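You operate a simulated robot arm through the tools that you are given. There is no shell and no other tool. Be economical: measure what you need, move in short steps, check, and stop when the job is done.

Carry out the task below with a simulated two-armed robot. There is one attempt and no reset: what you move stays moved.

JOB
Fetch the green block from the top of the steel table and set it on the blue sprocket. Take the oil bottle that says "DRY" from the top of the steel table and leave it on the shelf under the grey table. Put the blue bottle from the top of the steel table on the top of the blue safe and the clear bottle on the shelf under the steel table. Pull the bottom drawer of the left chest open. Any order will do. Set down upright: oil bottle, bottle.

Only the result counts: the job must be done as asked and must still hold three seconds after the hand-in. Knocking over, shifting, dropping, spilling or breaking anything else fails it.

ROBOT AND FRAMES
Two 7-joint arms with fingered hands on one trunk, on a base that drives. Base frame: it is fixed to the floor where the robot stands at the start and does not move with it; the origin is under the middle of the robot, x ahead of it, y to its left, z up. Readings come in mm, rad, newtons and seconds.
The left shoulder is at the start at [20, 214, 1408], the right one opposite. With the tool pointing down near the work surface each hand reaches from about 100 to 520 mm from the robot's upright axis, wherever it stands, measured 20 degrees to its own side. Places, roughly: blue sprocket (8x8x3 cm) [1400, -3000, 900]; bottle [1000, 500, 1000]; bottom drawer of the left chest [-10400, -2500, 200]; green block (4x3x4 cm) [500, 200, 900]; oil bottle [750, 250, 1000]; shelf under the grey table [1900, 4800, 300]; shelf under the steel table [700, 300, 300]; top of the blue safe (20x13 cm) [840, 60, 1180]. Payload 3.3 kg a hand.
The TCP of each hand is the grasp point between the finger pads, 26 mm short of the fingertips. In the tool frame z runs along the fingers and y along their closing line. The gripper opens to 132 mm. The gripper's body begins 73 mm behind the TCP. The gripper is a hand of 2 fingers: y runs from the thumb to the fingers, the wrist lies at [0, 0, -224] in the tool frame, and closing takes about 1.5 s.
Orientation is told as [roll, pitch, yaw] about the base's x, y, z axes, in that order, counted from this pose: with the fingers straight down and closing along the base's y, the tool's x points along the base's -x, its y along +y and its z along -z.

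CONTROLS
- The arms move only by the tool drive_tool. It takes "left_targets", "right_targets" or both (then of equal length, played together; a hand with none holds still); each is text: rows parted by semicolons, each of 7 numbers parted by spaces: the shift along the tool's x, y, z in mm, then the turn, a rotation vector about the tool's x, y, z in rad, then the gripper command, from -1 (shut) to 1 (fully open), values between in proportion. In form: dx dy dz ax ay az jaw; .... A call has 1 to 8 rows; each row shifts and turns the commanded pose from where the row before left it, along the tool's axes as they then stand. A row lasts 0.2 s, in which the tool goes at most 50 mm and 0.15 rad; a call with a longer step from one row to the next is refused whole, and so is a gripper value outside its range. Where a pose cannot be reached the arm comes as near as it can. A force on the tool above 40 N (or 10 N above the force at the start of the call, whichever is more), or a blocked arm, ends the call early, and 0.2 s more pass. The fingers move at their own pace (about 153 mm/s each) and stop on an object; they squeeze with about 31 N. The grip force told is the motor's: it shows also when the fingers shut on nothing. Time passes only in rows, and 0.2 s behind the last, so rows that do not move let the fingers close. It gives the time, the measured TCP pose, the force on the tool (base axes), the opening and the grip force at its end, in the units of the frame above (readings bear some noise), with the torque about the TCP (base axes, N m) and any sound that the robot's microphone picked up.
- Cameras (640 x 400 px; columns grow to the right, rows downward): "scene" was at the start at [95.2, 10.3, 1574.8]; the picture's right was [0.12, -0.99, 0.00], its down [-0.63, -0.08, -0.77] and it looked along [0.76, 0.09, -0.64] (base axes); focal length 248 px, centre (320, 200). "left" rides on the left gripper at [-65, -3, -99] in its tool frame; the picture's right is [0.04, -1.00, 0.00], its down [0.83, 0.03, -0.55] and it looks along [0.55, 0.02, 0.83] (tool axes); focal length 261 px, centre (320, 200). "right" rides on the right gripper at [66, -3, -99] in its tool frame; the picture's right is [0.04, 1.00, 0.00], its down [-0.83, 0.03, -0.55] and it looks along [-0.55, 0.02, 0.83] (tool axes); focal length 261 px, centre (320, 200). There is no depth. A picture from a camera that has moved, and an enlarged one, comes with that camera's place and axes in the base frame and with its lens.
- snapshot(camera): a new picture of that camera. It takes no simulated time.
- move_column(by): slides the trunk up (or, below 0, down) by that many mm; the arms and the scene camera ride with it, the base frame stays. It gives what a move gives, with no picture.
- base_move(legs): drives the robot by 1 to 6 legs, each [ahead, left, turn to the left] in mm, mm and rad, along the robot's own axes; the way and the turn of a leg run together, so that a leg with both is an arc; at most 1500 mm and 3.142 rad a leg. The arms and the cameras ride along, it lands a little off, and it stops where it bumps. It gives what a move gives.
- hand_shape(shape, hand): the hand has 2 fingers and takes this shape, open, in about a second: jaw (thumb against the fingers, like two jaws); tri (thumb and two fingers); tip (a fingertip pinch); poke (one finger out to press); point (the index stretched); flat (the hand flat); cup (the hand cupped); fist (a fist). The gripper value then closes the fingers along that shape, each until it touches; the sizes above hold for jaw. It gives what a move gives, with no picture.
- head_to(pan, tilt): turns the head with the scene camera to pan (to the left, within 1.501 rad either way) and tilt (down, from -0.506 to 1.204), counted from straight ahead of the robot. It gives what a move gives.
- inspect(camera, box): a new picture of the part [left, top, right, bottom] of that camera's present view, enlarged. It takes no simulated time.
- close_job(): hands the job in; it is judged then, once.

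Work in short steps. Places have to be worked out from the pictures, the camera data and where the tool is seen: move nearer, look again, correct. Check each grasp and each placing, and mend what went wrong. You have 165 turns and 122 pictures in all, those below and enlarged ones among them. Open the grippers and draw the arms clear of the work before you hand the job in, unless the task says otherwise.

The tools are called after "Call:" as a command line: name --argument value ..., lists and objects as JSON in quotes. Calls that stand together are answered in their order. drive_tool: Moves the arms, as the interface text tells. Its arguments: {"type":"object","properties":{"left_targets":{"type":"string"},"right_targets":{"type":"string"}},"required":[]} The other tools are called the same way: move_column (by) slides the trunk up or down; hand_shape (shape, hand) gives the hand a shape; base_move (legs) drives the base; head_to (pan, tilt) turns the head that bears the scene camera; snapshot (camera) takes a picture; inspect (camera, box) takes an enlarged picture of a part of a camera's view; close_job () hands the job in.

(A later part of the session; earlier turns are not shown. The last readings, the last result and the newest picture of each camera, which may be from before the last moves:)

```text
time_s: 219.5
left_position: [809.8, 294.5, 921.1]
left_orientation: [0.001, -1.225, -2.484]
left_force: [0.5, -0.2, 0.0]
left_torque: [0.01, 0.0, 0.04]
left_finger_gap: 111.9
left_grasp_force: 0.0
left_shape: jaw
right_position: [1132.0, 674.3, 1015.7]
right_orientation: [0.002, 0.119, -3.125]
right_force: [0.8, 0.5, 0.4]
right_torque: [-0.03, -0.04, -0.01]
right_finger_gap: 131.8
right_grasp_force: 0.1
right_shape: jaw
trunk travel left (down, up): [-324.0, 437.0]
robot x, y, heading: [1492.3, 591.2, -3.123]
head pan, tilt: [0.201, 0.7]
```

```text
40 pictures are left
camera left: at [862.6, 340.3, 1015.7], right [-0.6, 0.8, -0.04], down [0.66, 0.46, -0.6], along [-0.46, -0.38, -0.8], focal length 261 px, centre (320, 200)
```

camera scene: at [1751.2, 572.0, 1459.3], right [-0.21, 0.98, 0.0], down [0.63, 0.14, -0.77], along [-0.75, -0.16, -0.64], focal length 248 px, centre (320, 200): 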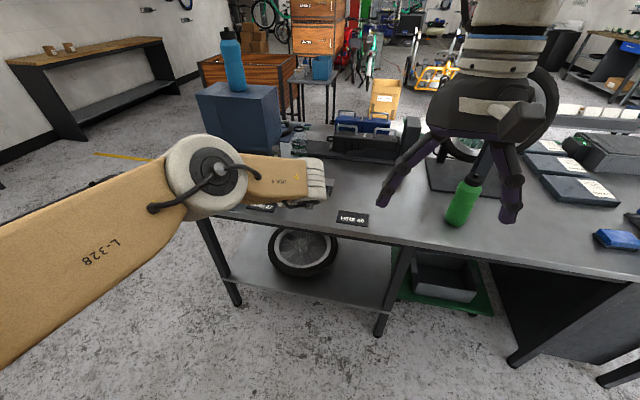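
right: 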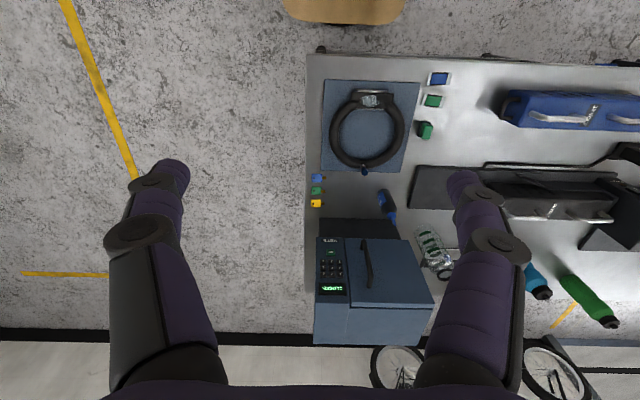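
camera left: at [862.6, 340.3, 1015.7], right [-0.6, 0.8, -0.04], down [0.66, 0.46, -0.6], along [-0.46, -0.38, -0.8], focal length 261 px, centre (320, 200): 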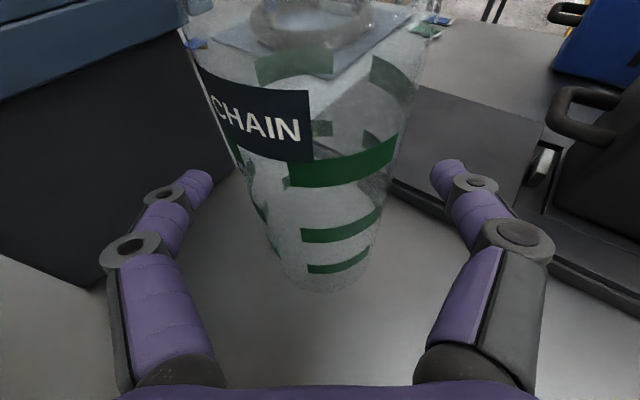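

The axis is ~18 mm ahead of TCP — the right depth. Close.

Call:
drive_tool --left_targets "0 0 0 0 0 0 0.2; 0 0 0 0 0 0 -1; 0 0 0 0 0 0 -1; 0 0 0 0 0 0 -1; 0 0 0 0 0 0 -1"

Call:
snapshot --camera "left"

```text
time_s: 220.7
left_position: [809.4, 294.6, 921.3]
left_orientation: [0.0, -1.224, -2.482]
left_force: [-0.9, -0.2, 0.3]
left_torque: [0.0, -0.04, -0.04]
left_finger_gap: 61.0
left_grasp_force: 30.9
left_shape: jaw
right_position: [1132.4, 673.9, 1017.2]
right_orientation: [0.001, 0.118, -3.123]
right_force: [-0.2, 1.2, 0.2]
right_torque: [0.01, -0.01, 0.0]
right_finger_gap: 131.8
right_grasp_force: 0.1
right_shape: jaw
trunk travel left (down, up): [-324.0, 437.0]
robot x, y, heading: [1491.5, 593.4, -3.123]
head pan, tilt: [0.201, 0.7]
```

```text
39 pictures are left
camera left: at [862.7, 340.6, 1015.6], right [-0.6, 0.8, -0.04], down [0.66, 0.46, -0.6], along [-0.46, -0.38, -0.8], focal length 261 px, centre (320, 200)
```

left: 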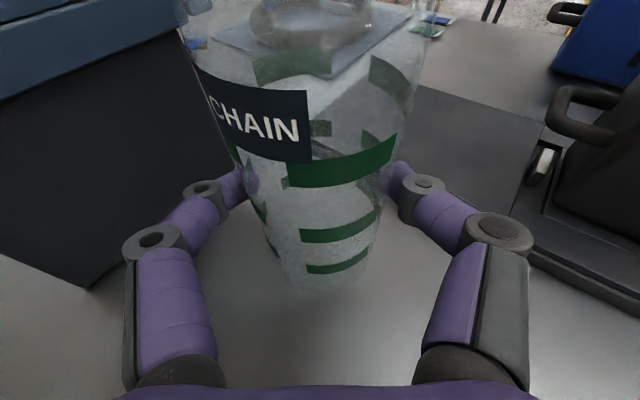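

Gripped (61). I lift using the trunk, straight up.

Call:
move_column --by 60

Call:
snapshot --camera "left"

Call:
move_column --by 200

```text
time_s: 221.7
left_position: [807.5, 296.3, 980.4]
left_orientation: [0.002, -1.223, -2.485]
left_force: [-0.3, -0.5, -1.3]
left_torque: [0.0, -0.01, -0.01]
left_finger_gap: 60.9
left_grasp_force: 30.9
left_shape: jaw
right_position: [1131.8, 674.0, 1075.2]
right_orientation: [0.003, 0.121, -3.125]
right_force: [0.0, 0.3, -0.1]
right_torque: [-0.02, 0.04, 0.03]
right_finger_gap: 132.0
right_grasp_force: 0.1
right_shape: jaw
trunk travel left (down, up): [-384.0, 377.0]
robot x, y, heading: [1490.8, 592.7, -3.117]
head pan, tilt: [0.201, 0.7]
```

```text
38 pictures are left
camera left: at [861.6, 341.4, 1075.6], right [-0.6, 0.8, -0.04], down [0.66, 0.46, -0.59], along [-0.46, -0.38, -0.8], focal length 261 px, centre (320, 200)
```

left: 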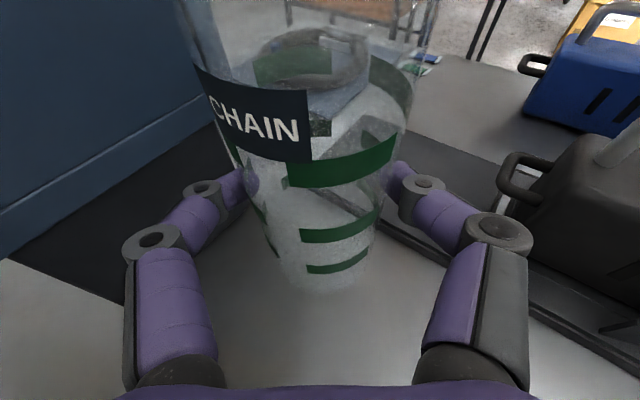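

```text
time_s: 223.9
left_position: [809.3, 296.1, 1181.9]
left_orientation: [-0.001, -1.226, -2.484]
left_force: [0.2, 0.3, -0.6]
left_torque: [0.03, -0.04, 0.03]
left_finger_gap: 60.6
left_grasp_force: 30.8
left_shape: jaw
right_position: [1131.5, 674.5, 1275.8]
right_orientation: [0.002, 0.118, -3.124]
right_force: [-0.9, 0.3, 0.9]
right_torque: [-0.01, 0.0, 0.0]
right_finger_gap: 131.9
right_grasp_force: 0.1
right_shape: jaw
trunk travel left (down, up): [-584.0, 177.0]
robot x, y, heading: [1492.2, 592.6, -3.119]
head pan, tilt: [0.201, 0.7]
```

Clear bottle held. I back away from the table and bring the arm into the compact pose used for the other shelf.

Call:
base_move --legs '[[-450, 0, 0]]'

Call:
drive_tool --left_targets "13.5 -7 -37.2 0 0 0 -1; 13.5 -7 -37.2 0 0 0 -1; 13.5 -7 -37.2 0.05 0 0.018 -1; 13.5 -7 -37.2 0.08 0 0.029 -1; 13.5 -7 -37.2 0.08 0 0.029 -1; 0 0 0 0.072 0 0.027 -1"

Call:
head_to --pan 0.0 --tilt 0.7

Call:
snapshot --camera "scene"

```text
time_s: 226.6
left_position: [1253.8, 300.4, 1182.7]
left_orientation: [-0.001, -1.225, -2.476]
left_force: [0.5, 0.7, -0.6]
left_torque: [-0.02, 0.0, -0.03]
left_finger_gap: 61.0
left_grasp_force: 31.3
left_shape: jaw
right_position: [1573.5, 680.2, 1276.6]
right_orientation: [0.001, 0.119, -3.116]
right_force: [-0.2, -0.7, -0.4]
right_torque: [-0.01, -0.01, 0.01]
right_finger_gap: 132.0
right_grasp_force: 0.2
right_shape: jaw
trunk travel left (down, up): [-584.0, 177.0]
robot x, y, heading: [1930.7, 601.4, -3.112]
head pan, tilt: [0.201, 0.7]
```

```text
time_s: 228.0
left_position: [1394.7, 447.6, 1182.4]
left_orientation: [-0.002, -1.226, -2.78]
left_force: [-0.6, 0.5, -0.8]
left_torque: [0.02, -0.01, 0.0]
left_finger_gap: 60.3
left_grasp_force: 31.3
left_shape: jaw
right_position: [1574.2, 682.1, 1276.0]
right_orientation: [0.002, 0.119, -3.117]
right_force: [0.1, 0.1, -0.6]
right_torque: [0.0, 0.01, 0.01]
right_finger_gap: 132.1
right_grasp_force: 0.0
right_shape: jaw
trunk travel left (down, up): [-584.0, 177.0]
robot x, y, heading: [1933.8, 599.4, -3.119]
head pan, tilt: [0.201, 0.7]
```

```text
time_s: 228.7
left_position: [1393.7, 446.3, 1180.7]
left_orientation: [-0.001, -1.224, -2.776]
left_force: [-0.4, 0.0, -0.2]
left_torque: [0.02, -0.01, -0.03]
left_finger_gap: 60.5
left_grasp_force: 30.9
left_shape: jaw
right_position: [1574.0, 680.7, 1275.8]
right_orientation: [0.002, 0.119, -3.118]
right_force: [-0.2, 0.0, 0.3]
right_torque: [0.02, 0.01, 0.0]
right_finger_gap: 132.1
right_grasp_force: 0.1
right_shape: jaw
trunk travel left (down, up): [-584.0, 177.0]
robot x, y, heading: [1933.6, 600.8, -3.121]
head pan, tilt: [0.0, 0.7]
```

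```text
37 pictures are left
camera scene: at [1834.9, 599.0, 1469.3], right [-0.03, 1.0, 0.0], down [0.64, 0.02, -0.76], along [-0.76, -0.02, -0.64], focal length 248 px, centre (320, 200)
```

scene: 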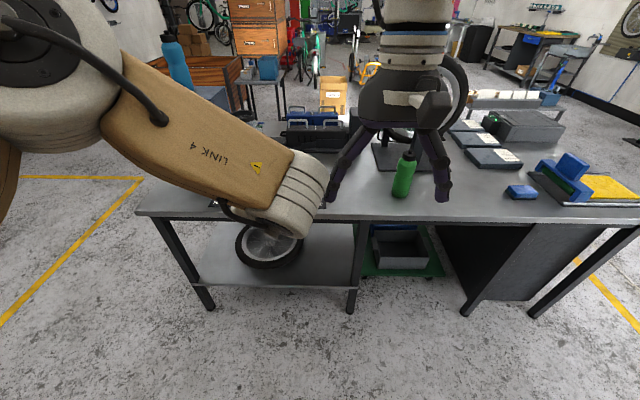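

I lower the left hand, tuck the right hand back, turn so the left hand faces -x, and position outside the shelf.

Call:
drive_tool --left_targets "31 0 11.3 0 0 0 -1; 31 0 11.3 0 0 0 -1; 31 0 11.3 0 0 0 -1; 31 0 11.3 0 0 0 -1; 31 0 11.3 0 0 0 -1" --right_targets "20 0 -30 0 0 0 1; 20 0 -30 0 0 0 1; 20 0 -30 0 0 0 1; 20 0 -30 0 0 0 1; 20 0 -30 0 0 0 1"

Call:
base_move --legs '[[0, 0, -0.365], [60, 54, 0]]'

Call:
move_column --by -400

Call:
move_column --by -170

Call:
snapshot --camera "left"

Call:
snapshot --camera "scene"

```text
time_s: 229.9
left_position: [1389.1, 441.1, 1020.7]
left_orientation: [-0.002, -1.231, -2.763]
left_force: [0.7, 0.2, 0.1]
left_torque: [0.04, -0.03, 0.0]
left_finger_gap: 60.5
left_grasp_force: 30.6
left_shape: jaw
right_position: [1656.0, 683.7, 1436.1]
right_orientation: [0.005, 0.12, -3.117]
right_force: [0.6, -0.1, 0.2]
right_torque: [-0.01, 0.03, 0.01]
right_finger_gap: 131.8
right_grasp_force: 0.2
right_shape: jaw
right hand out of reach, approached as far as the arm can: row 4
trunk travel left (down, up): [-584.0, 177.0]
robot x, y, heading: [1934.0, 602.6, -3.122]
head pan, tilt: [0.0, 0.7]
```

```text
time_s: 232.1
left_position: [1289.6, 612.5, 1016.9]
left_orientation: [0.0, -1.225, -3.134]
left_force: [-1.2, -0.8, -1.5]
left_torque: [0.02, 0.0, -0.03]
left_finger_gap: 60.3
left_grasp_force: 30.9
left_shape: jaw
right_position: [1626.2, 742.0, 1437.0]
right_orientation: [0.0, 0.12, 2.799]
right_force: [-0.5, 0.1, 0.0]
right_torque: [0.03, -0.02, 0.02]
right_finger_gap: 131.9
right_grasp_force: 0.0
right_shape: jaw
trunk travel left (down, up): [-584.0, 177.0]
robot x, y, heading: [1857.4, 571.0, 2.799]
head pan, tilt: [0.0, 0.7]
```

```text
time_s: 235.9
left_position: [1287.4, 588.1, 561.2]
left_orientation: [0.088, -1.116, 3.115]
left_force: [-1.2, 0.5, -0.3]
left_torque: [-0.01, -0.02, -0.01]
left_finger_gap: 60.4
left_grasp_force: 31.1
left_shape: jaw
right_position: [1598.6, 753.9, 1010.8]
right_orientation: [0.002, 0.214, 2.798]
right_force: [0.2, -0.4, 0.0]
right_torque: [0.01, 0.02, -0.01]
right_finger_gap: 131.8
right_grasp_force: 0.1
right_shape: jaw
trunk travel left (down, up): [-184.0, 577.0]
robot x, y, heading: [1856.9, 570.5, 2.795]
head pan, tilt: [0.0, 0.7]
```

```text
time_s: 237.9
left_position: [1323.5, 574.4, 294.7]
left_orientation: [0.191, -0.916, 3.028]
left_force: [0.2, -0.8, -0.1]
left_torque: [0.0, 0.01, -0.03]
left_finger_gap: 60.5
left_grasp_force: 30.8
left_shape: jaw
right_position: [1543.4, 772.0, 788.0]
right_orientation: [0.001, 0.419, 2.798]
right_force: [0.8, 0.7, 0.4]
right_torque: [0.02, 0.03, -0.01]
right_finger_gap: 131.8
right_grasp_force: 0.1
right_shape: jaw
trunk travel left (down, up): [-14.0, 747.0]
robot x, y, heading: [1854.5, 569.2, 2.8]
head pan, tilt: [0.0, 0.7]
```

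```text
36 pictures are left
camera left: at [1361.1, 592.4, 405.8], right [-0.01, 0.99, -0.15], down [0.95, -0.04, -0.32], along [-0.33, -0.14, -0.93], focal length 261 px, centre (320, 200)
```

left: 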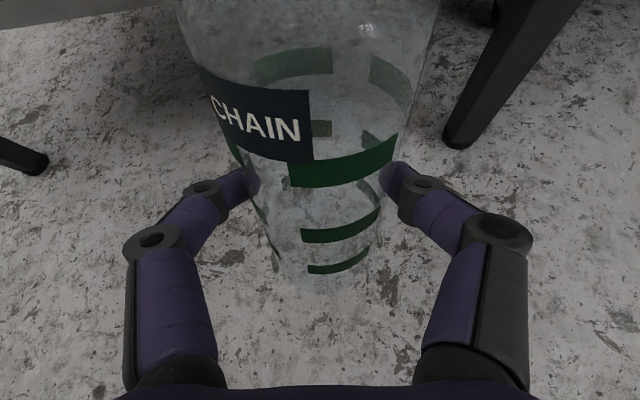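

```text
35 pictures are left
camera scene: at [1645.8, 644.6, 886.2], right [0.34, 0.94, 0.0], down [0.61, -0.22, -0.76], along [-0.72, 0.26, -0.64], focal length 248 px, centre (320, 200)
```

scene: 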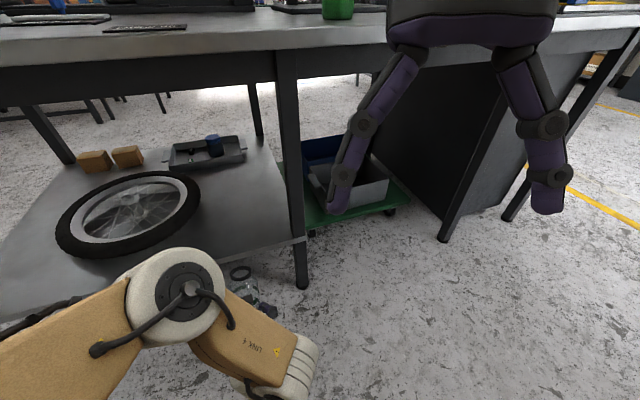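

The trunk leans forward near the bottom, tilting the bottle. I correct the hand's attitude and raise slightly, still outside the table.

Call:
drive_tool --left_targets "-12 0 -14 0.034 -0.102 -0.023 -1; -13 0 -12 0.034 -0.102 -0.023 -1; -14 0 -9 0.034 -0.102 -0.023 -1; -16 0 -7 0 0 0 -1; 0 0 0 0 0 0 -1"

Call:
snapshot --camera "left"

```text
time_s: 239.3
left_position: [1269.4, 613.5, 317.3]
left_orientation: [0.071, -1.223, 3.056]
left_force: [-0.7, -0.6, 0.0]
left_torque: [0.01, 0.0, -0.01]
left_finger_gap: 60.1
left_grasp_force: 31.2
left_shape: jaw
left hand out of reach, approached as far as the arm can: row 1, 2, 3, 4
right_position: [1543.1, 772.5, 787.5]
right_orientation: [0.002, 0.421, 2.8]
right_force: [0.0, -0.4, -1.0]
right_torque: [0.03, 0.02, 0.01]
right_finger_gap: 132.0
right_grasp_force: 0.0
right_shape: jaw
trunk travel left (down, up): [-14.0, 747.0]
robot x, y, heading: [1855.9, 568.7, 2.796]
head pan, tilt: [0.0, 0.7]
stopped in row 5 (left hand): the arm was blocked; the commanded pose is now the measured one
```

```text
34 pictures are left
camera left: at [1338.9, 617.5, 412.0], right [0.03, 1.0, -0.06], down [0.8, -0.06, -0.59], along [-0.6, -0.03, -0.8], focal length 261 px, centre (320, 200)
```

left: 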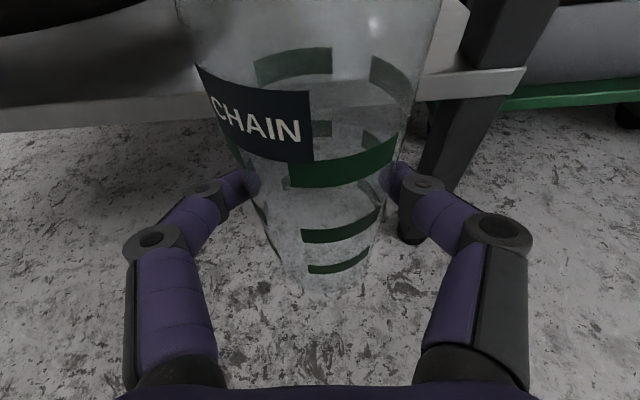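

The shelf top is about z≈290. I raise the trunk ~110 mm so the bottle clears it and the lean lessens.

Call:
move_column --by 110

```text
time_s: 240.7
left_position: [1272.5, 617.6, 426.8]
left_orientation: [0.064, -1.22, 3.056]
left_force: [-0.4, -0.4, -0.6]
left_torque: [-0.01, 0.0, -0.02]
left_finger_gap: 60.1
left_grasp_force: 31.3
left_shape: jaw
right_position: [1543.0, 773.0, 897.0]
right_orientation: [0.001, 0.423, 2.798]
right_force: [0.2, -0.3, 0.0]
right_torque: [-0.02, 0.01, 0.04]
right_finger_gap: 131.9
right_grasp_force: 0.1
right_shape: jaw
trunk travel left (down, up): [-124.0, 637.0]
robot x, y, heading: [1849.7, 573.1, 2.794]
head pan, tilt: [0.0, 0.7]
```

Bottle bottom ≈ 350, nearly upright. I fix the small residual tilt and drive in the first 120 mm.

Call:
drive_tool --left_targets "0 0 0 0.004 0 -0.022 -1; 0 0 0 0 0 0 -1"

Call:
base_move --legs '[[113, 41, 0]]'

Call:
head_to --pan 0.4 --tilt 0.7

Call:
snapshot --camera "left"

Call:
snapshot --camera "scene"

```text
time_s: 241.3
left_position: [1271.9, 617.8, 429.0]
left_orientation: [-0.004, -1.221, 3.124]
left_force: [0.7, 0.1, -0.8]
left_torque: [-0.04, 0.02, -0.01]
left_finger_gap: 60.1
left_grasp_force: 31.2
left_shape: jaw
right_position: [1543.0, 772.4, 897.4]
right_orientation: [0.002, 0.423, 2.797]
right_force: [-0.3, 0.0, 0.4]
right_torque: [-0.01, -0.05, 0.02]
right_finger_gap: 132.2
right_grasp_force: 0.1
right_shape: jaw
trunk travel left (down, up): [-124.0, 637.0]
robot x, y, heading: [1855.9, 570.6, 2.798]
head pan, tilt: [0.0, 0.7]
```

```text
time_s: 242.5
left_position: [1149.1, 616.6, 427.7]
left_orientation: [-0.004, -1.222, 3.123]
left_force: [0.2, -0.1, -0.6]
left_torque: [-0.03, 0.04, -0.03]
left_finger_gap: 60.3
left_grasp_force: 30.5
left_shape: jaw
right_position: [1419.4, 772.6, 896.3]
right_orientation: [0.001, 0.422, 2.801]
right_force: [1.0, 0.1, 0.1]
right_torque: [0.0, 0.0, 0.0]
right_finger_gap: 131.8
right_grasp_force: 0.1
right_shape: jaw
trunk travel left (down, up): [-124.0, 637.0]
robot x, y, heading: [1731.0, 570.2, 2.799]
head pan, tilt: [0.0, 0.7]
```

```text
time_s: 243.4
left_position: [1148.4, 617.5, 428.9]
left_orientation: [-0.003, -1.223, 3.124]
left_force: [-0.2, -1.1, -0.1]
left_torque: [0.01, 0.0, 0.0]
left_finger_gap: 60.3
left_grasp_force: 31.0
left_shape: jaw
right_position: [1419.4, 772.5, 897.2]
right_orientation: [0.002, 0.424, 2.799]
right_force: [-0.6, 0.7, -0.3]
right_torque: [0.02, 0.03, -0.02]
right_finger_gap: 132.0
right_grasp_force: 0.1
right_shape: jaw
trunk travel left (down, up): [-124.0, 637.0]
robot x, y, heading: [1732.3, 570.8, 2.8]
head pan, tilt: [0.4, 0.7]
```

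```text
33 pictures are left
camera left: at [1218.1, 618.6, 522.9], right [0.04, 1.0, -0.04], down [0.8, -0.05, -0.59], along [-0.59, -0.01, -0.8], focal length 261 px, centre (320, 200)
```

left: 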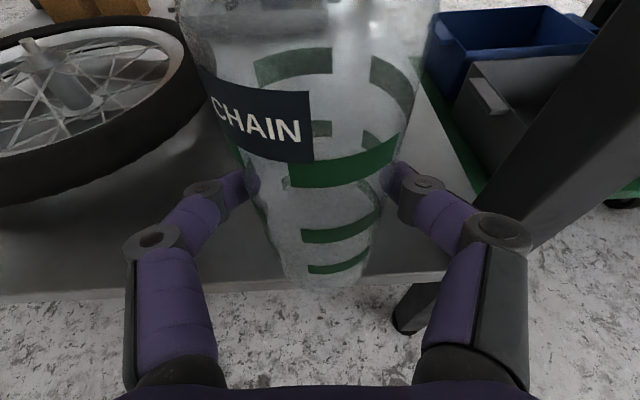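

```text
32 pictures are left
camera scene: at [1559.1, 596.3, 1002.8], right [-0.06, 1.0, 0.0], down [0.64, 0.04, -0.76], along [-0.76, -0.04, -0.64], focal length 248 px, centre (320, 200)
```

scene: 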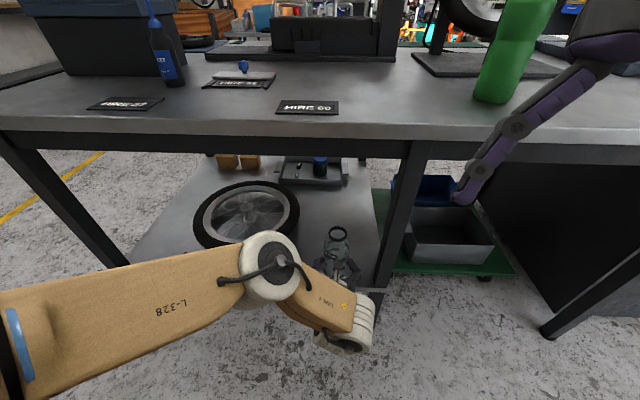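

Clear path: shelf edge at x≈1135, wheel well to the left. I drive in another 105 mm.

Call:
base_move --legs '[[99, 36, 0]]'

Call:
snapshot --camera "left"

Call:
snapshot --camera "scene"

```text
time_s: 244.6
left_position: [1043.1, 613.1, 428.6]
left_orientation: [-0.004, -1.222, 3.125]
left_force: [0.2, -0.2, 0.1]
left_torque: [-0.01, 0.0, -0.04]
left_finger_gap: 60.2
left_grasp_force: 30.8
left_shape: jaw
right_position: [1313.0, 771.3, 895.8]
right_orientation: [0.002, 0.421, 2.801]
right_force: [0.6, 0.0, 0.0]
right_torque: [-0.03, 0.03, 0.01]
right_finger_gap: 131.9
right_grasp_force: 0.0
right_shape: jaw
trunk travel left (down, up): [-124.0, 637.0]
robot x, y, heading: [1625.3, 570.6, 2.796]
head pan, tilt: [0.4, 0.7]
```

```text
31 pictures are left
camera left: at [1112.0, 616.5, 522.9], right [0.03, 1.0, -0.04], down [0.8, -0.05, -0.59], along [-0.59, -0.01, -0.8], focal length 261 px, centre (320, 200)
```

left: 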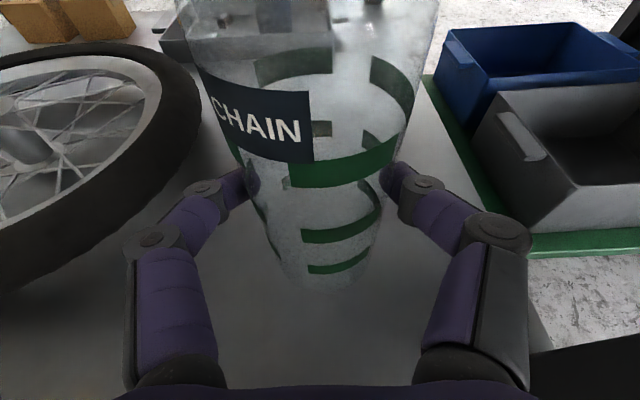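

```text
30 pictures are left
camera scene: at [1453.1, 595.1, 1002.8], right [-0.06, 1.0, 0.0], down [0.64, 0.04, -0.76], along [-0.76, -0.05, -0.64], focal length 248 px, centre (320, 200)
```

scene: 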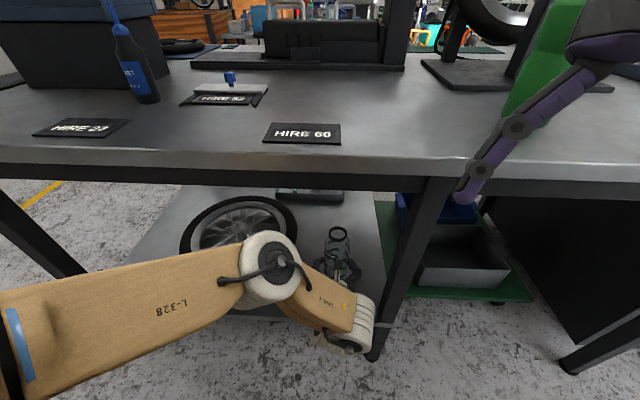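

Bottle is well over the free part of the shelf. I lower with the arm in steps.

Call:
drive_tool --left_targets "14 0 5.1 0 0 0 -1; 14 0 5.1 0 0 0 -1; 9.4 0 3.4 0 0 0 -1; 0 0 0 0 0 0 -1"

Call:
snapshot --camera "left"

```text
time_s: 245.6
left_position: [1042.4, 615.7, 388.2]
left_orientation: [-0.005, -1.223, 3.125]
left_force: [0.2, -0.3, 0.2]
left_torque: [0.03, -0.01, -0.03]
left_finger_gap: 60.6
left_grasp_force: 31.0
left_shape: jaw
right_position: [1313.2, 769.5, 897.4]
right_orientation: [0.003, 0.421, 2.801]
right_force: [-0.1, 0.1, 0.4]
right_torque: [-0.03, 0.01, 0.01]
right_finger_gap: 131.5
right_grasp_force: 0.0
right_shape: jaw
trunk travel left (down, up): [-124.0, 637.0]
robot x, y, heading: [1628.2, 571.6, 2.804]
head pan, tilt: [0.4, 0.7]
```

```text
29 pictures are left
camera left: at [1111.7, 616.4, 483.7], right [0.03, 1.0, -0.04], down [0.8, -0.05, -0.59], along [-0.59, -0.01, -0.8], focal length 261 px, centre (320, 200)
```

left: 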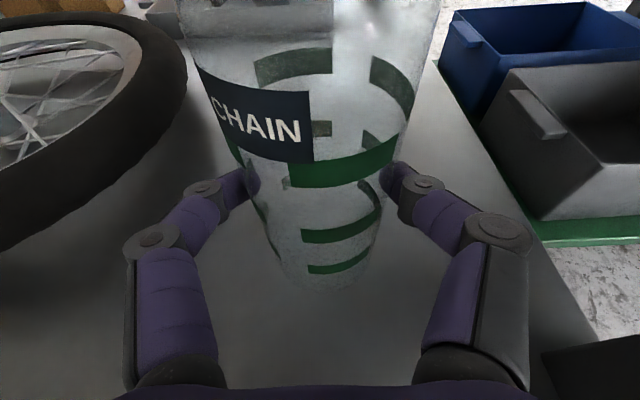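

Works well. I continue down in small steps, watching the force.

Call:
drive_tool --left_targets "3.8 0 1.4 0 0 0 -1; 3.8 0 1.4 0 0 0 -1; 0 0 0 0 0 0 -1"

Call:
drive_tool --left_targets "3.8 0 1.4 0 0 0 -1; 3.8 0 1.4 0 0 0 -1; 0 0 0 0 0 0 -1"

Call:
drive_tool --left_targets "3.8 0 1.4 0 0 0 -1; 3.8 0 1.4 0 0 0 -1; 0 0 0 0 0 0 -1"

```text
time_s: 246.4
left_position: [1042.3, 615.1, 381.5]
left_orientation: [-0.006, -1.225, 3.126]
left_force: [0.2, 0.1, 3.5]
left_torque: [-0.04, 0.1, 0.02]
left_finger_gap: 60.2
left_grasp_force: 30.9
left_shape: jaw
right_position: [1313.0, 770.1, 896.5]
right_orientation: [0.003, 0.419, 2.802]
right_force: [0.8, 0.3, -0.3]
right_torque: [0.0, 0.0, 0.0]
right_finger_gap: 132.1
right_grasp_force: 0.2
right_shape: jaw
trunk travel left (down, up): [-124.0, 637.0]
robot x, y, heading: [1628.9, 569.0, 2.805]
head pan, tilt: [0.4, 0.7]
```

```text
time_s: 247.1
left_position: [1038.3, 617.8, 378.9]
left_orientation: [-0.009, -1.243, 3.129]
left_force: [0.9, 0.3, 20.3]
left_torque: [-0.06, 0.33, 0.06]
left_finger_gap: 60.5
left_grasp_force: 31.2
left_shape: jaw
right_position: [1313.9, 771.7, 896.7]
right_orientation: [0.001, 0.419, 2.802]
right_force: [0.2, 0.6, 0.0]
right_torque: [0.02, 0.03, -0.01]
right_finger_gap: 131.7
right_grasp_force: 0.0
right_shape: jaw
trunk travel left (down, up): [-124.0, 637.0]
robot x, y, heading: [1626.2, 566.4, 2.802]
head pan, tilt: [0.4, 0.7]
stopped in row 3 (left hand): the force on the tool passed its limit at 41 N (the readings are from after the stop); the commanded pose is now the measured one
```

```text
time_s: 247.6
left_position: [1036.4, 616.9, 378.1]
left_orientation: [-0.01, -1.259, 3.128]
left_force: [1.0, -0.5, 19.8]
left_torque: [-0.09, 0.33, 0.01]
left_finger_gap: 60.6
left_grasp_force: 31.5
left_shape: jaw
right_position: [1313.0, 770.6, 896.3]
right_orientation: [0.002, 0.421, 2.802]
right_force: [0.0, -0.7, -0.7]
right_torque: [0.04, 0.01, 0.0]
right_finger_gap: 131.6
right_grasp_force: 0.1
right_shape: jaw
trunk travel left (down, up): [-124.0, 637.0]
robot x, y, heading: [1626.1, 569.3, 2.799]
head pan, tilt: [0.4, 0.7]
stopped in row 2 (left hand): the force on the tool passed its limit at 43 N (the readings are from after the stop); the commanded pose is now the measured one
```

Contact with the shelf. I ease up 3 mm and undo the small pitch drift.

Call:
drive_tool --left_targets "-2.5 0 -1 0 0.018 0 -1; -1.5 0 -0.5 0 0.018 0 -1; 0 0 0 0 0 0 -1"

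Call:
snapshot --camera "left"

```text
time_s: 248.4
left_position: [1037.2, 616.8, 380.5]
left_orientation: [-0.006, -1.211, 3.125]
left_force: [-1.3, 0.0, 10.2]
left_torque: [-0.05, 0.18, -0.01]
left_finger_gap: 60.8
left_grasp_force: 30.8
left_shape: jaw
right_position: [1313.5, 770.0, 896.9]
right_orientation: [0.002, 0.421, 2.801]
right_force: [0.4, -0.3, 0.2]
right_torque: [-0.01, 0.0, 0.01]
right_finger_gap: 132.2
right_grasp_force: 0.0
right_shape: jaw
trunk travel left (down, up): [-124.0, 637.0]
robot x, y, heading: [1625.3, 571.4, 2.802]
head pan, tilt: [0.4, 0.7]
```

```text
28 pictures are left
camera left: at [1105.2, 618.3, 475.6], right [0.04, 1.0, -0.04], down [0.81, -0.05, -0.58], along [-0.59, -0.01, -0.81], focal length 261 px, centre (320, 200)
```

left: 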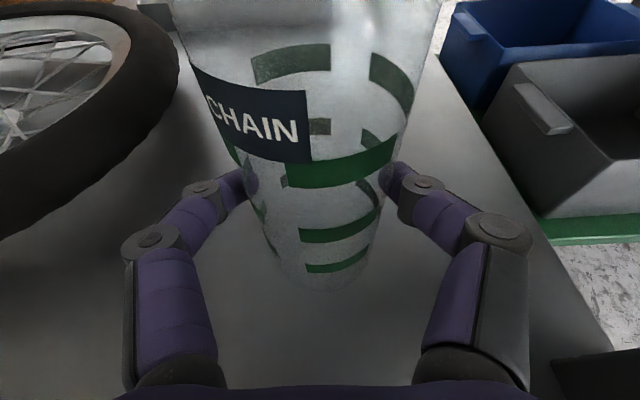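

Upright with 10 N load. I open gradually and check.

Call:
drive_tool --left_targets "-1 0 -0.3 0 -0.01 0 -1; 0 0 0 0 0 0 -1; 0 0 0 0 0 0 0; 0 0 0 0 0 0 0.15; 0 0 0 0 0 0 0.3; 0 0 0 0 0 0 0.5; 0 0 0 0 0 0 0.6"

Call:
snapshot --camera "left"

```text
time_s: 250.0
left_position: [1036.4, 616.7, 381.3]
left_orientation: [-0.007, -1.223, 3.128]
left_force: [0.9, -1.0, 0.1]
left_torque: [0.02, 0.04, 0.0]
left_finger_gap: 105.3
left_grasp_force: 0.1
left_shape: jaw
right_position: [1313.6, 771.2, 895.7]
right_orientation: [0.002, 0.422, 2.801]
right_force: [-0.3, 0.4, 0.0]
right_torque: [0.05, -0.01, -0.01]
right_finger_gap: 131.9
right_grasp_force: 0.0
right_shape: jaw
trunk travel left (down, up): [-124.0, 637.0]
robot x, y, heading: [1628.0, 565.9, 2.801]
head pan, tilt: [0.4, 0.7]
```

```text
27 pictures are left
camera left: at [1105.7, 618.7, 475.7], right [0.04, 1.0, -0.04], down [0.8, -0.05, -0.59], along [-0.59, -0.01, -0.8], focal length 261 px, centre (320, 200)
```

left: 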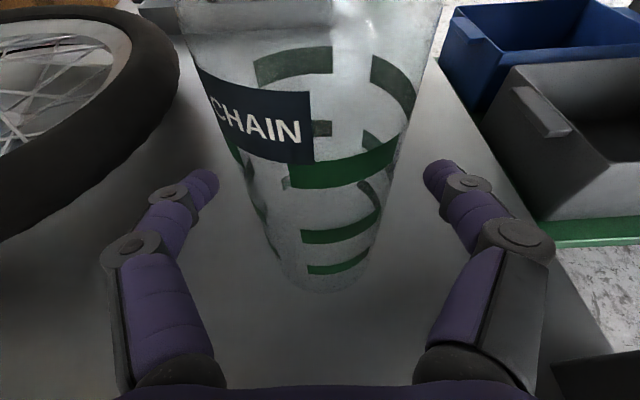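

Stands free. I reverse straight out along +x, then look back.

Call:
base_move --legs '[[-424, -151, 0]]'

Call:
snapshot --camera "left"

Call:
move_column --by 400

Call:
snapshot --camera "scene"

```text
time_s: 252.7
left_position: [1484.0, 614.5, 380.8]
left_orientation: [-0.007, -1.223, 3.137]
left_force: [-0.5, 0.4, -0.3]
left_torque: [0.03, 0.04, 0.0]
left_finger_gap: 105.2
left_grasp_force: 0.0
left_shape: jaw
right_position: [1758.5, 770.0, 896.8]
right_orientation: [0.003, 0.422, 2.811]
right_force: [0.2, -0.3, 0.4]
right_torque: [0.02, 0.03, 0.0]
right_finger_gap: 131.8
right_grasp_force: 0.0
right_shape: jaw
trunk travel left (down, up): [-124.0, 637.0]
robot x, y, heading: [2079.8, 574.2, 2.808]
head pan, tilt: [0.4, 0.7]
```

```text
26 pictures are left
camera left: at [1553.3, 616.2, 475.7], right [0.02, 1.0, -0.04], down [0.8, -0.04, -0.59], along [-0.59, -0.01, -0.8], focal length 261 px, centre (320, 200)
```

left: 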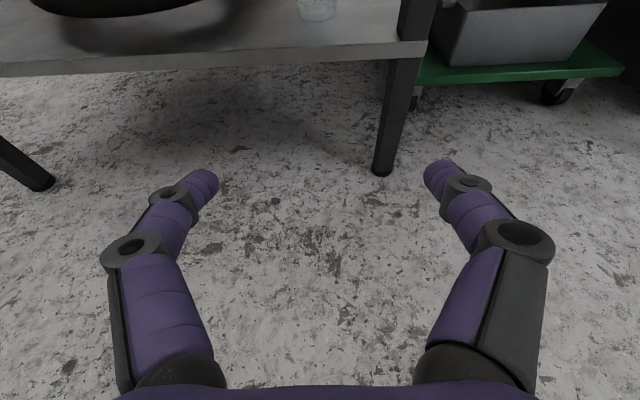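

```text
time_s: 256.5
left_position: [1468.1, 598.9, 787.4]
left_orientation: [0.022, -1.24, 3.129]
left_force: [0.4, 0.2, 0.2]
left_torque: [0.01, -0.01, 0.02]
left_finger_gap: 105.3
left_grasp_force: 0.1
left_shape: jaw
right_position: [1761.0, 770.7, 1297.9]
right_orientation: [0.003, 0.415, 2.81]
right_force: [0.8, -0.2, 0.4]
right_torque: [0.02, 0.0, 0.0]
right_finger_gap: 131.6
right_grasp_force: 0.1
right_shape: jaw
trunk travel left (down, up): [-524.0, 237.0]
robot x, y, heading: [2074.9, 575.7, 2.813]
head pan, tilt: [0.4, 0.7]
```

```text
25 pictures are left
camera scene: at [1976.1, 570.5, 1409.2], right [-0.07, 1.0, 0.0], down [0.64, 0.05, -0.76], along [-0.76, -0.05, -0.64], focal length 248 px, centre (320, 200)
```

scene: 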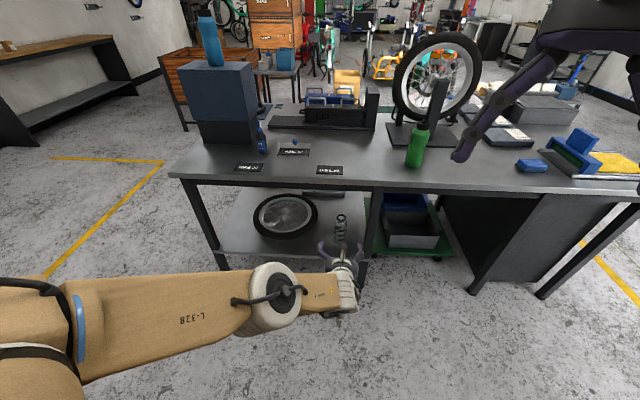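

All three bottles and the block are done. Now the drawer, 10 m away in -x. I drive to the aisle at y≈-2100 and look ahead.

Call:
base_move --legs '[[0, 0, 0.33], [0, 1350, 0], [0, 1350, 0]]'

Call:
head_to --pan 0.0 --tilt 0.25

Call:
snapshot --camera "scene"

```text
time_s: 270.6
left_position: [1454.9, -2249.2, 780.4]
left_orientation: [0.04, -1.23, -2.885]
left_force: [-0.4, 0.7, 0.3]
left_torque: [0.0, 0.01, 0.03]
left_finger_gap: 105.1
left_grasp_force: 0.0
left_shape: jaw
right_position: [1683.9, -1999.0, 1296.9]
right_orientation: [0.004, 0.413, 3.094]
right_force: [0.7, 0.6, -0.2]
right_torque: [0.02, -0.01, 0.0]
right_finger_gap: 131.7
right_grasp_force: 0.2
right_shape: jaw
trunk travel left (down, up): [-524.0, 237.0]
robot x, y, heading: [2040.7, -2101.8, 3.097]
head pan, tilt: [0.4, 0.7]
```

```text
time_s: 271.5
left_position: [1453.1, -2251.5, 781.2]
left_orientation: [0.049, -1.233, -2.889]
left_force: [0.7, 0.8, 0.1]
left_torque: [0.01, -0.04, -0.03]
left_finger_gap: 105.4
left_grasp_force: 0.0
left_shape: jaw
right_position: [1682.7, -1998.6, 1297.6]
right_orientation: [0.002, 0.415, 3.092]
right_force: [-1.5, -0.4, 0.0]
right_torque: [-0.02, -0.02, -0.01]
right_finger_gap: 132.2
right_grasp_force: 0.1
right_shape: jaw
trunk travel left (down, up): [-524.0, 237.0]
robot x, y, heading: [2040.4, -2101.0, 3.097]
head pan, tilt: [0.0, 0.25]
```

```text
24 pictures are left
camera scene: at [1931.2, -2097.3, 1450.0], right [0.05, 1.0, 0.0], down [0.25, -0.01, -0.97], along [-0.97, 0.04, -0.25], focal length 248 px, centre (320, 200)
```

scene: 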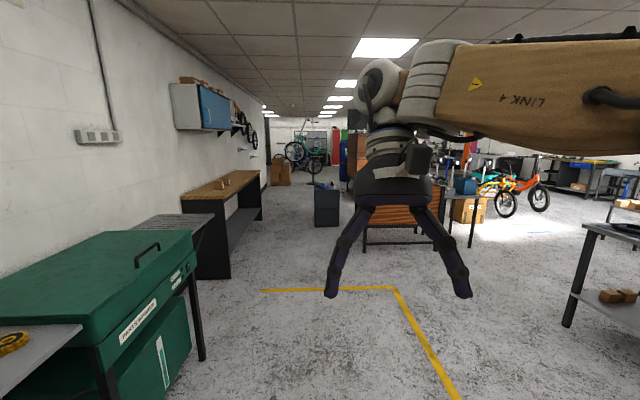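

Call:
inspect --camera "scene" --box '[240, 110, 400, 240]'

```text
3.08 times, centred on (320, 175) of scene
camera zoom: at [1931.2, -2097.3, 1450.0], right [0.05, 1.0, 0.0], down [0.25, -0.01, -0.97], along [-0.97, 0.04, -0.25], focal length 764 px, centre (320, 277)
```

zoom: 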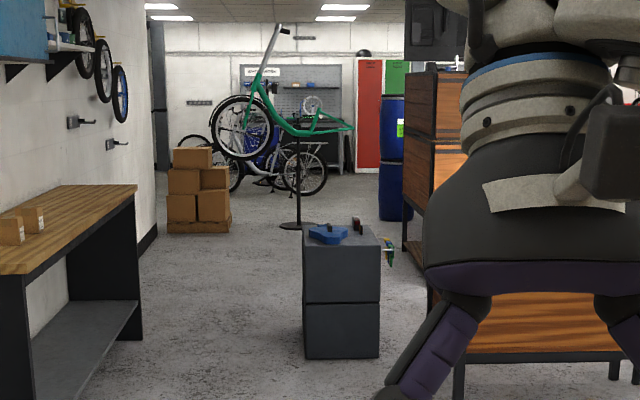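

The passage between the bench (front y≈-2960) and the dark bin (y≈-2030) is wide enough at y≈-2500. I raise the trunk and drive through.

Call:
move_column --by 230

Call:
base_move --legs '[[0, 0, 0.045], [1300, 0, 0], [1300, 0, 0], [700, 370, 0]]'

Call:
snapshot --camera "scene"

```text
time_s: 273.9
left_position: [1455.8, -2248.0, 1009.4]
left_orientation: [0.045, -1.229, -2.886]
left_force: [0.0, -0.5, 0.0]
left_torque: [0.03, 0.04, 0.02]
left_finger_gap: 105.4
left_grasp_force: 0.0
left_shape: jaw
right_position: [1682.7, -1998.6, 1525.4]
right_orientation: [0.004, 0.412, 3.093]
right_force: [-0.3, 0.5, -0.6]
right_torque: [-0.04, 0.03, -0.02]
right_finger_gap: 131.9
right_grasp_force: 0.1
right_shape: jaw
trunk travel left (down, up): [-754.0, 7.0]
robot x, y, heading: [2038.6, -2098.7, 3.091]
head pan, tilt: [0.0, 0.25]
```

```text
time_s: 290.7
left_position: [-1803.5, -2660.2, 1010.0]
left_orientation: [0.043, -1.231, -2.831]
left_force: [-0.4, -1.2, 0.3]
left_torque: [-0.01, 0.01, -0.02]
left_finger_gap: 105.4
left_grasp_force: 0.1
left_shape: jaw
right_position: [-1589.0, -2400.1, 1527.2]
right_orientation: [0.004, 0.413, -3.135]
right_force: [-0.3, 1.9, 1.5]
right_torque: [0.01, 0.0, 0.02]
right_finger_gap: 132.1
right_grasp_force: 0.1
right_shape: jaw
trunk travel left (down, up): [-754.0, 7.0]
robot x, y, heading: [-1229.2, -2481.1, -3.135]
head pan, tilt: [0.0, 0.25]
```

```text
22 pictures are left
camera scene: at [-1331.7, -2483.6, 1680.2], right [-0.01, 1.0, 0.0], down [0.25, 0.0, -0.97], along [-0.97, -0.01, -0.25], focal length 248 px, centre (320, 200)
```

scene: 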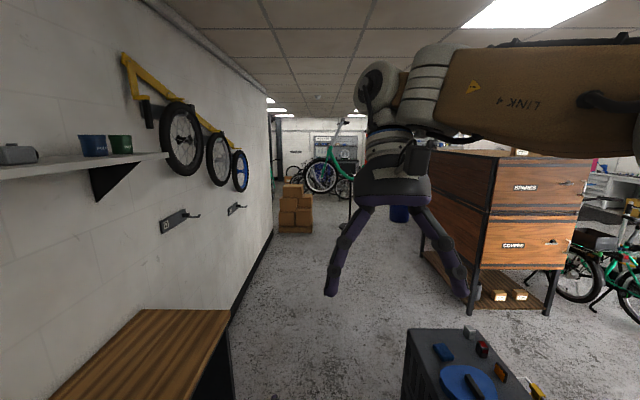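

Call:
base_move --legs '[[1400, 0, -0.006], [1200, 0, 0]]'

Call:
snapshot --camera "scene"

```text
time_s: 303.2
left_position: [-4374.9, -2669.6, 1010.9]
left_orientation: [0.041, -1.231, -2.856]
left_force: [-0.3, -0.1, 0.7]
left_torque: [0.0, -0.01, 0.02]
left_finger_gap: 105.2
left_grasp_force: 0.0
left_shape: jaw
right_position: [-4153.2, -2413.6, 1527.3]
right_orientation: [0.004, 0.412, 3.124]
right_force: [0.3, -0.1, -0.6]
right_torque: [-0.02, 0.05, -0.02]
right_finger_gap: 131.8
right_grasp_force: 0.1
right_shape: jaw
trunk travel left (down, up): [-754.0, 7.0]
robot x, y, heading: [-3800.0, -2505.6, 3.124]
head pan, tilt: [0.0, 0.25]
```

```text
21 pictures are left
camera scene: at [-3898.5, -2504.5, 1680.2], right [0.02, 1.0, 0.0], down [0.25, 0.0, -0.97], along [-0.97, 0.02, -0.25], focal length 248 px, centre (320, 200)
```

scene: 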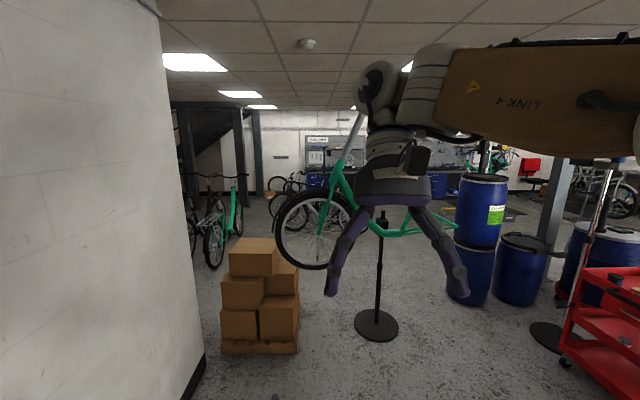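

A bike on a stand blocks the direct line. I lower the right hand out of the camera's view and look for a way around.

Call:
drive_tool --right_targets "-18 0 41 0 0 0 1; -18 0 41 0 0 0 1; -18 0 41 0 0 0 1; -18 0 41 0 0 0 1; -18 0 41 0 0 0 1; -18 0 41 0 0 0 1; -18 0 41 0 0 0 1; -18 0 41 0 0 0 1"

Call:
head_to --pan -0.35 --tilt 0.3

Call:
snapshot --camera "scene"

```text
time_s: 305.0
left_position: [-4374.5, -2671.3, 1010.0]
left_orientation: [0.04, -1.23, -2.854]
left_force: [-0.6, -0.1, 0.5]
left_torque: [0.0, 0.0, 0.0]
left_finger_gap: 105.6
left_grasp_force: 0.1
left_shape: jaw
right_position: [-4204.4, -2455.0, 1274.0]
right_orientation: [0.043, 0.431, 3.141]
right_force: [-0.1, 0.2, 0.2]
right_torque: [-0.04, 0.0, 0.02]
right_finger_gap: 131.8
right_grasp_force: 0.1
right_shape: jaw
right hand out of reach, approached as far as the arm can: row 3, 4, 5, 6, 7, 8
trunk travel left (down, up): [-754.0, 7.0]
robot x, y, heading: [-3795.3, -2503.7, 3.125]
head pan, tilt: [0.0, 0.25]
```

```text
time_s: 305.8
left_position: [-4374.9, -2669.8, 1010.9]
left_orientation: [0.043, -1.229, -2.856]
left_force: [-0.9, -0.2, -0.6]
left_torque: [0.01, 0.0, 0.02]
left_finger_gap: 105.3
left_grasp_force: 0.2
left_shape: jaw
right_position: [-4203.5, -2455.3, 1274.2]
right_orientation: [0.045, 0.432, 3.139]
right_force: [-0.5, 0.7, 0.0]
right_torque: [-0.03, -0.01, 0.0]
right_finger_gap: 131.7
right_grasp_force: 0.0
right_shape: jaw
trunk travel left (down, up): [-754.0, 7.0]
robot x, y, heading: [-3792.9, -2505.2, 3.124]
head pan, tilt: [-0.351, 0.3]
```

```text
20 pictures are left
camera scene: at [-3892.3, -2472.6, 1675.5], right [0.36, 0.93, 0.0], down [0.28, -0.11, -0.96], along [-0.89, 0.34, -0.3], focal length 248 px, centre (320, 200)
```

scene: 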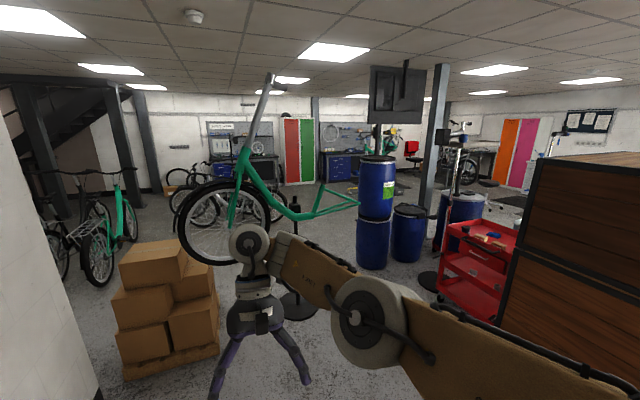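

The bike, pallet and barrels wall off this lane. I look further right for another route.

Call:
head_to --pan -1.1 --tilt 0.25

Call:
snapshot --camera "scene"

Call:
head_to --pan -0.1 --tilt 0.35

Call:
inspect --camera "scene" --box '[180, 80, 420, 330]'

```text
time_s: 306.9
left_position: [-4375.2, -2670.0, 1010.4]
left_orientation: [0.043, -1.23, -2.856]
left_force: [-0.5, 0.3, 0.2]
left_torque: [0.02, 0.01, -0.02]
left_finger_gap: 105.6
left_grasp_force: 0.1
left_shape: jaw
right_position: [-4202.9, -2455.6, 1274.1]
right_orientation: [0.046, 0.432, 3.139]
right_force: [0.1, 0.2, -0.8]
right_torque: [0.0, -0.04, 0.02]
right_finger_gap: 132.1
right_grasp_force: 0.0
right_shape: jaw
trunk travel left (down, up): [-754.0, 7.0]
robot x, y, heading: [-3795.5, -2504.8, 3.123]
head pan, tilt: [-1.1, 0.25]
```

```text
19 pictures are left
camera scene: at [-3846.0, -2422.3, 1680.3], right [0.9, 0.44, 0.0], down [0.11, -0.22, -0.97], along [-0.43, 0.87, -0.25], focal length 248 px, centre (320, 200)
```

scene: 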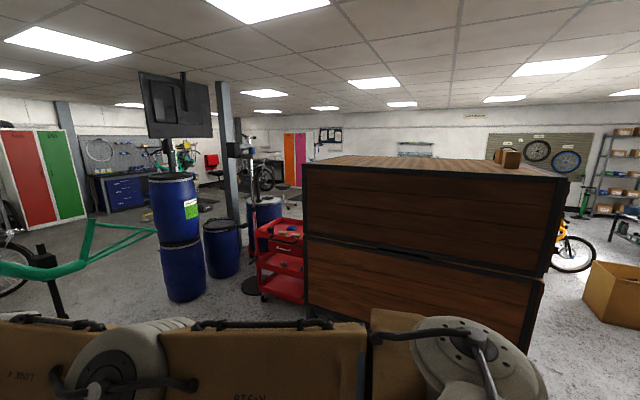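

```text
time_s: 308.2
left_position: [-4374.7, -2669.2, 1010.5]
left_orientation: [0.043, -1.231, -2.858]
left_force: [0.4, -0.3, 0.2]
left_torque: [-0.01, -0.03, 0.02]
left_finger_gap: 105.3
left_grasp_force: 0.0
left_shape: jaw
right_position: [-4203.5, -2456.4, 1274.8]
right_orientation: [0.045, 0.433, 3.14]
right_force: [0.2, 0.2, 0.0]
right_torque: [-0.01, 0.0, 0.01]
right_finger_gap: 132.1
right_grasp_force: 0.0
right_shape: jaw
trunk travel left (down, up): [-754.0, 7.0]
robot x, y, heading: [-3792.8, -2503.4, 3.131]
head pan, tilt: [-0.099, 0.351]
```

```text
1.60 times, centred on (300, 205) of scene
camera zoom: at [-3897.5, -2495.2, 1670.8], right [0.12, 0.99, 0.0], down [0.34, -0.04, -0.94], along [-0.93, 0.11, -0.34], focal length 397 px, centre (352, 192)
```

zoom: 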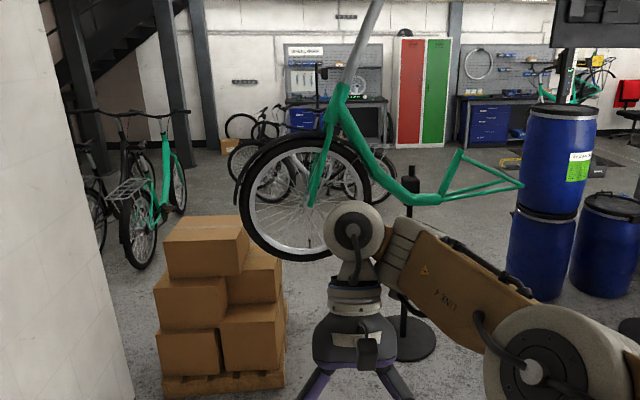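

I'll try a route on the +y side: turn to face +y, shift to x≈-2900 between cabinet and bin, and look.

Call:
base_move --legs '[[0, 0, -1.56], [0, -875, 0], [500, 0, 0]]'

Call:
head_to --pan 0.15 --tilt 0.3

Call:
snapshot --camera "scene"

```text
time_s: 319.0
left_position: [-3110.3, -1432.9, 1010.0]
left_orientation: [0.044, -1.23, 1.866]
left_force: [0.2, 0.5, 0.9]
left_torque: [0.01, -0.02, -0.01]
left_finger_gap: 105.2
left_grasp_force: 0.0
left_shape: jaw
right_position: [-2894.4, -1600.7, 1274.0]
right_orientation: [0.045, 0.435, 1.58]
right_force: [-0.3, 0.4, -0.1]
right_torque: [0.0, 0.0, 0.03]
right_finger_gap: 132.1
right_grasp_force: 0.1
right_shape: jaw
trunk travel left (down, up): [-754.0, 7.0]
robot x, y, heading: [-2941.4, -2009.7, 1.569]
head pan, tilt: [-0.099, 0.351]
```

```text
time_s: 319.8
left_position: [-3110.2, -1432.4, 1010.4]
left_orientation: [0.044, -1.23, 1.866]
left_force: [-0.2, 0.3, 0.7]
left_torque: [-0.01, 0.0, -0.01]
left_finger_gap: 105.2
left_grasp_force: 0.2
left_shape: jaw
right_position: [-2894.3, -1602.1, 1274.1]
right_orientation: [0.046, 0.432, 1.579]
right_force: [0.8, -0.2, -0.3]
right_torque: [-0.02, 0.03, -0.05]
right_finger_gap: 131.9
right_grasp_force: 0.1
right_shape: jaw
trunk travel left (down, up): [-754.0, 7.0]
robot x, y, heading: [-2941.8, -2012.4, 1.564]
head pan, tilt: [0.15, 0.3]
```

```text
17 pictures are left
camera scene: at [-2954.1, -1909.1, 1675.5], right [0.99, 0.14, 0.0], down [0.04, -0.29, -0.96], along [-0.14, 0.95, -0.3], focal length 248 px, centre (320, 200)
```

scene: 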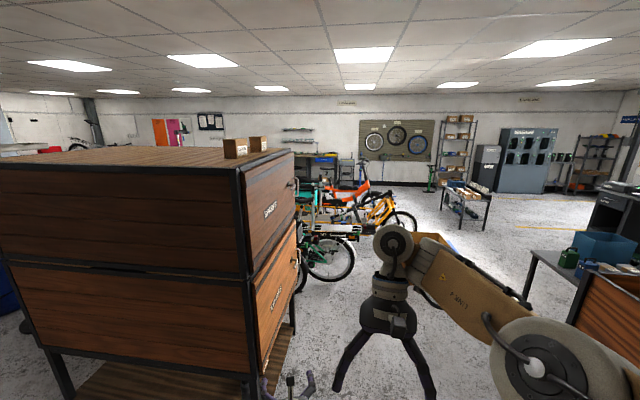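

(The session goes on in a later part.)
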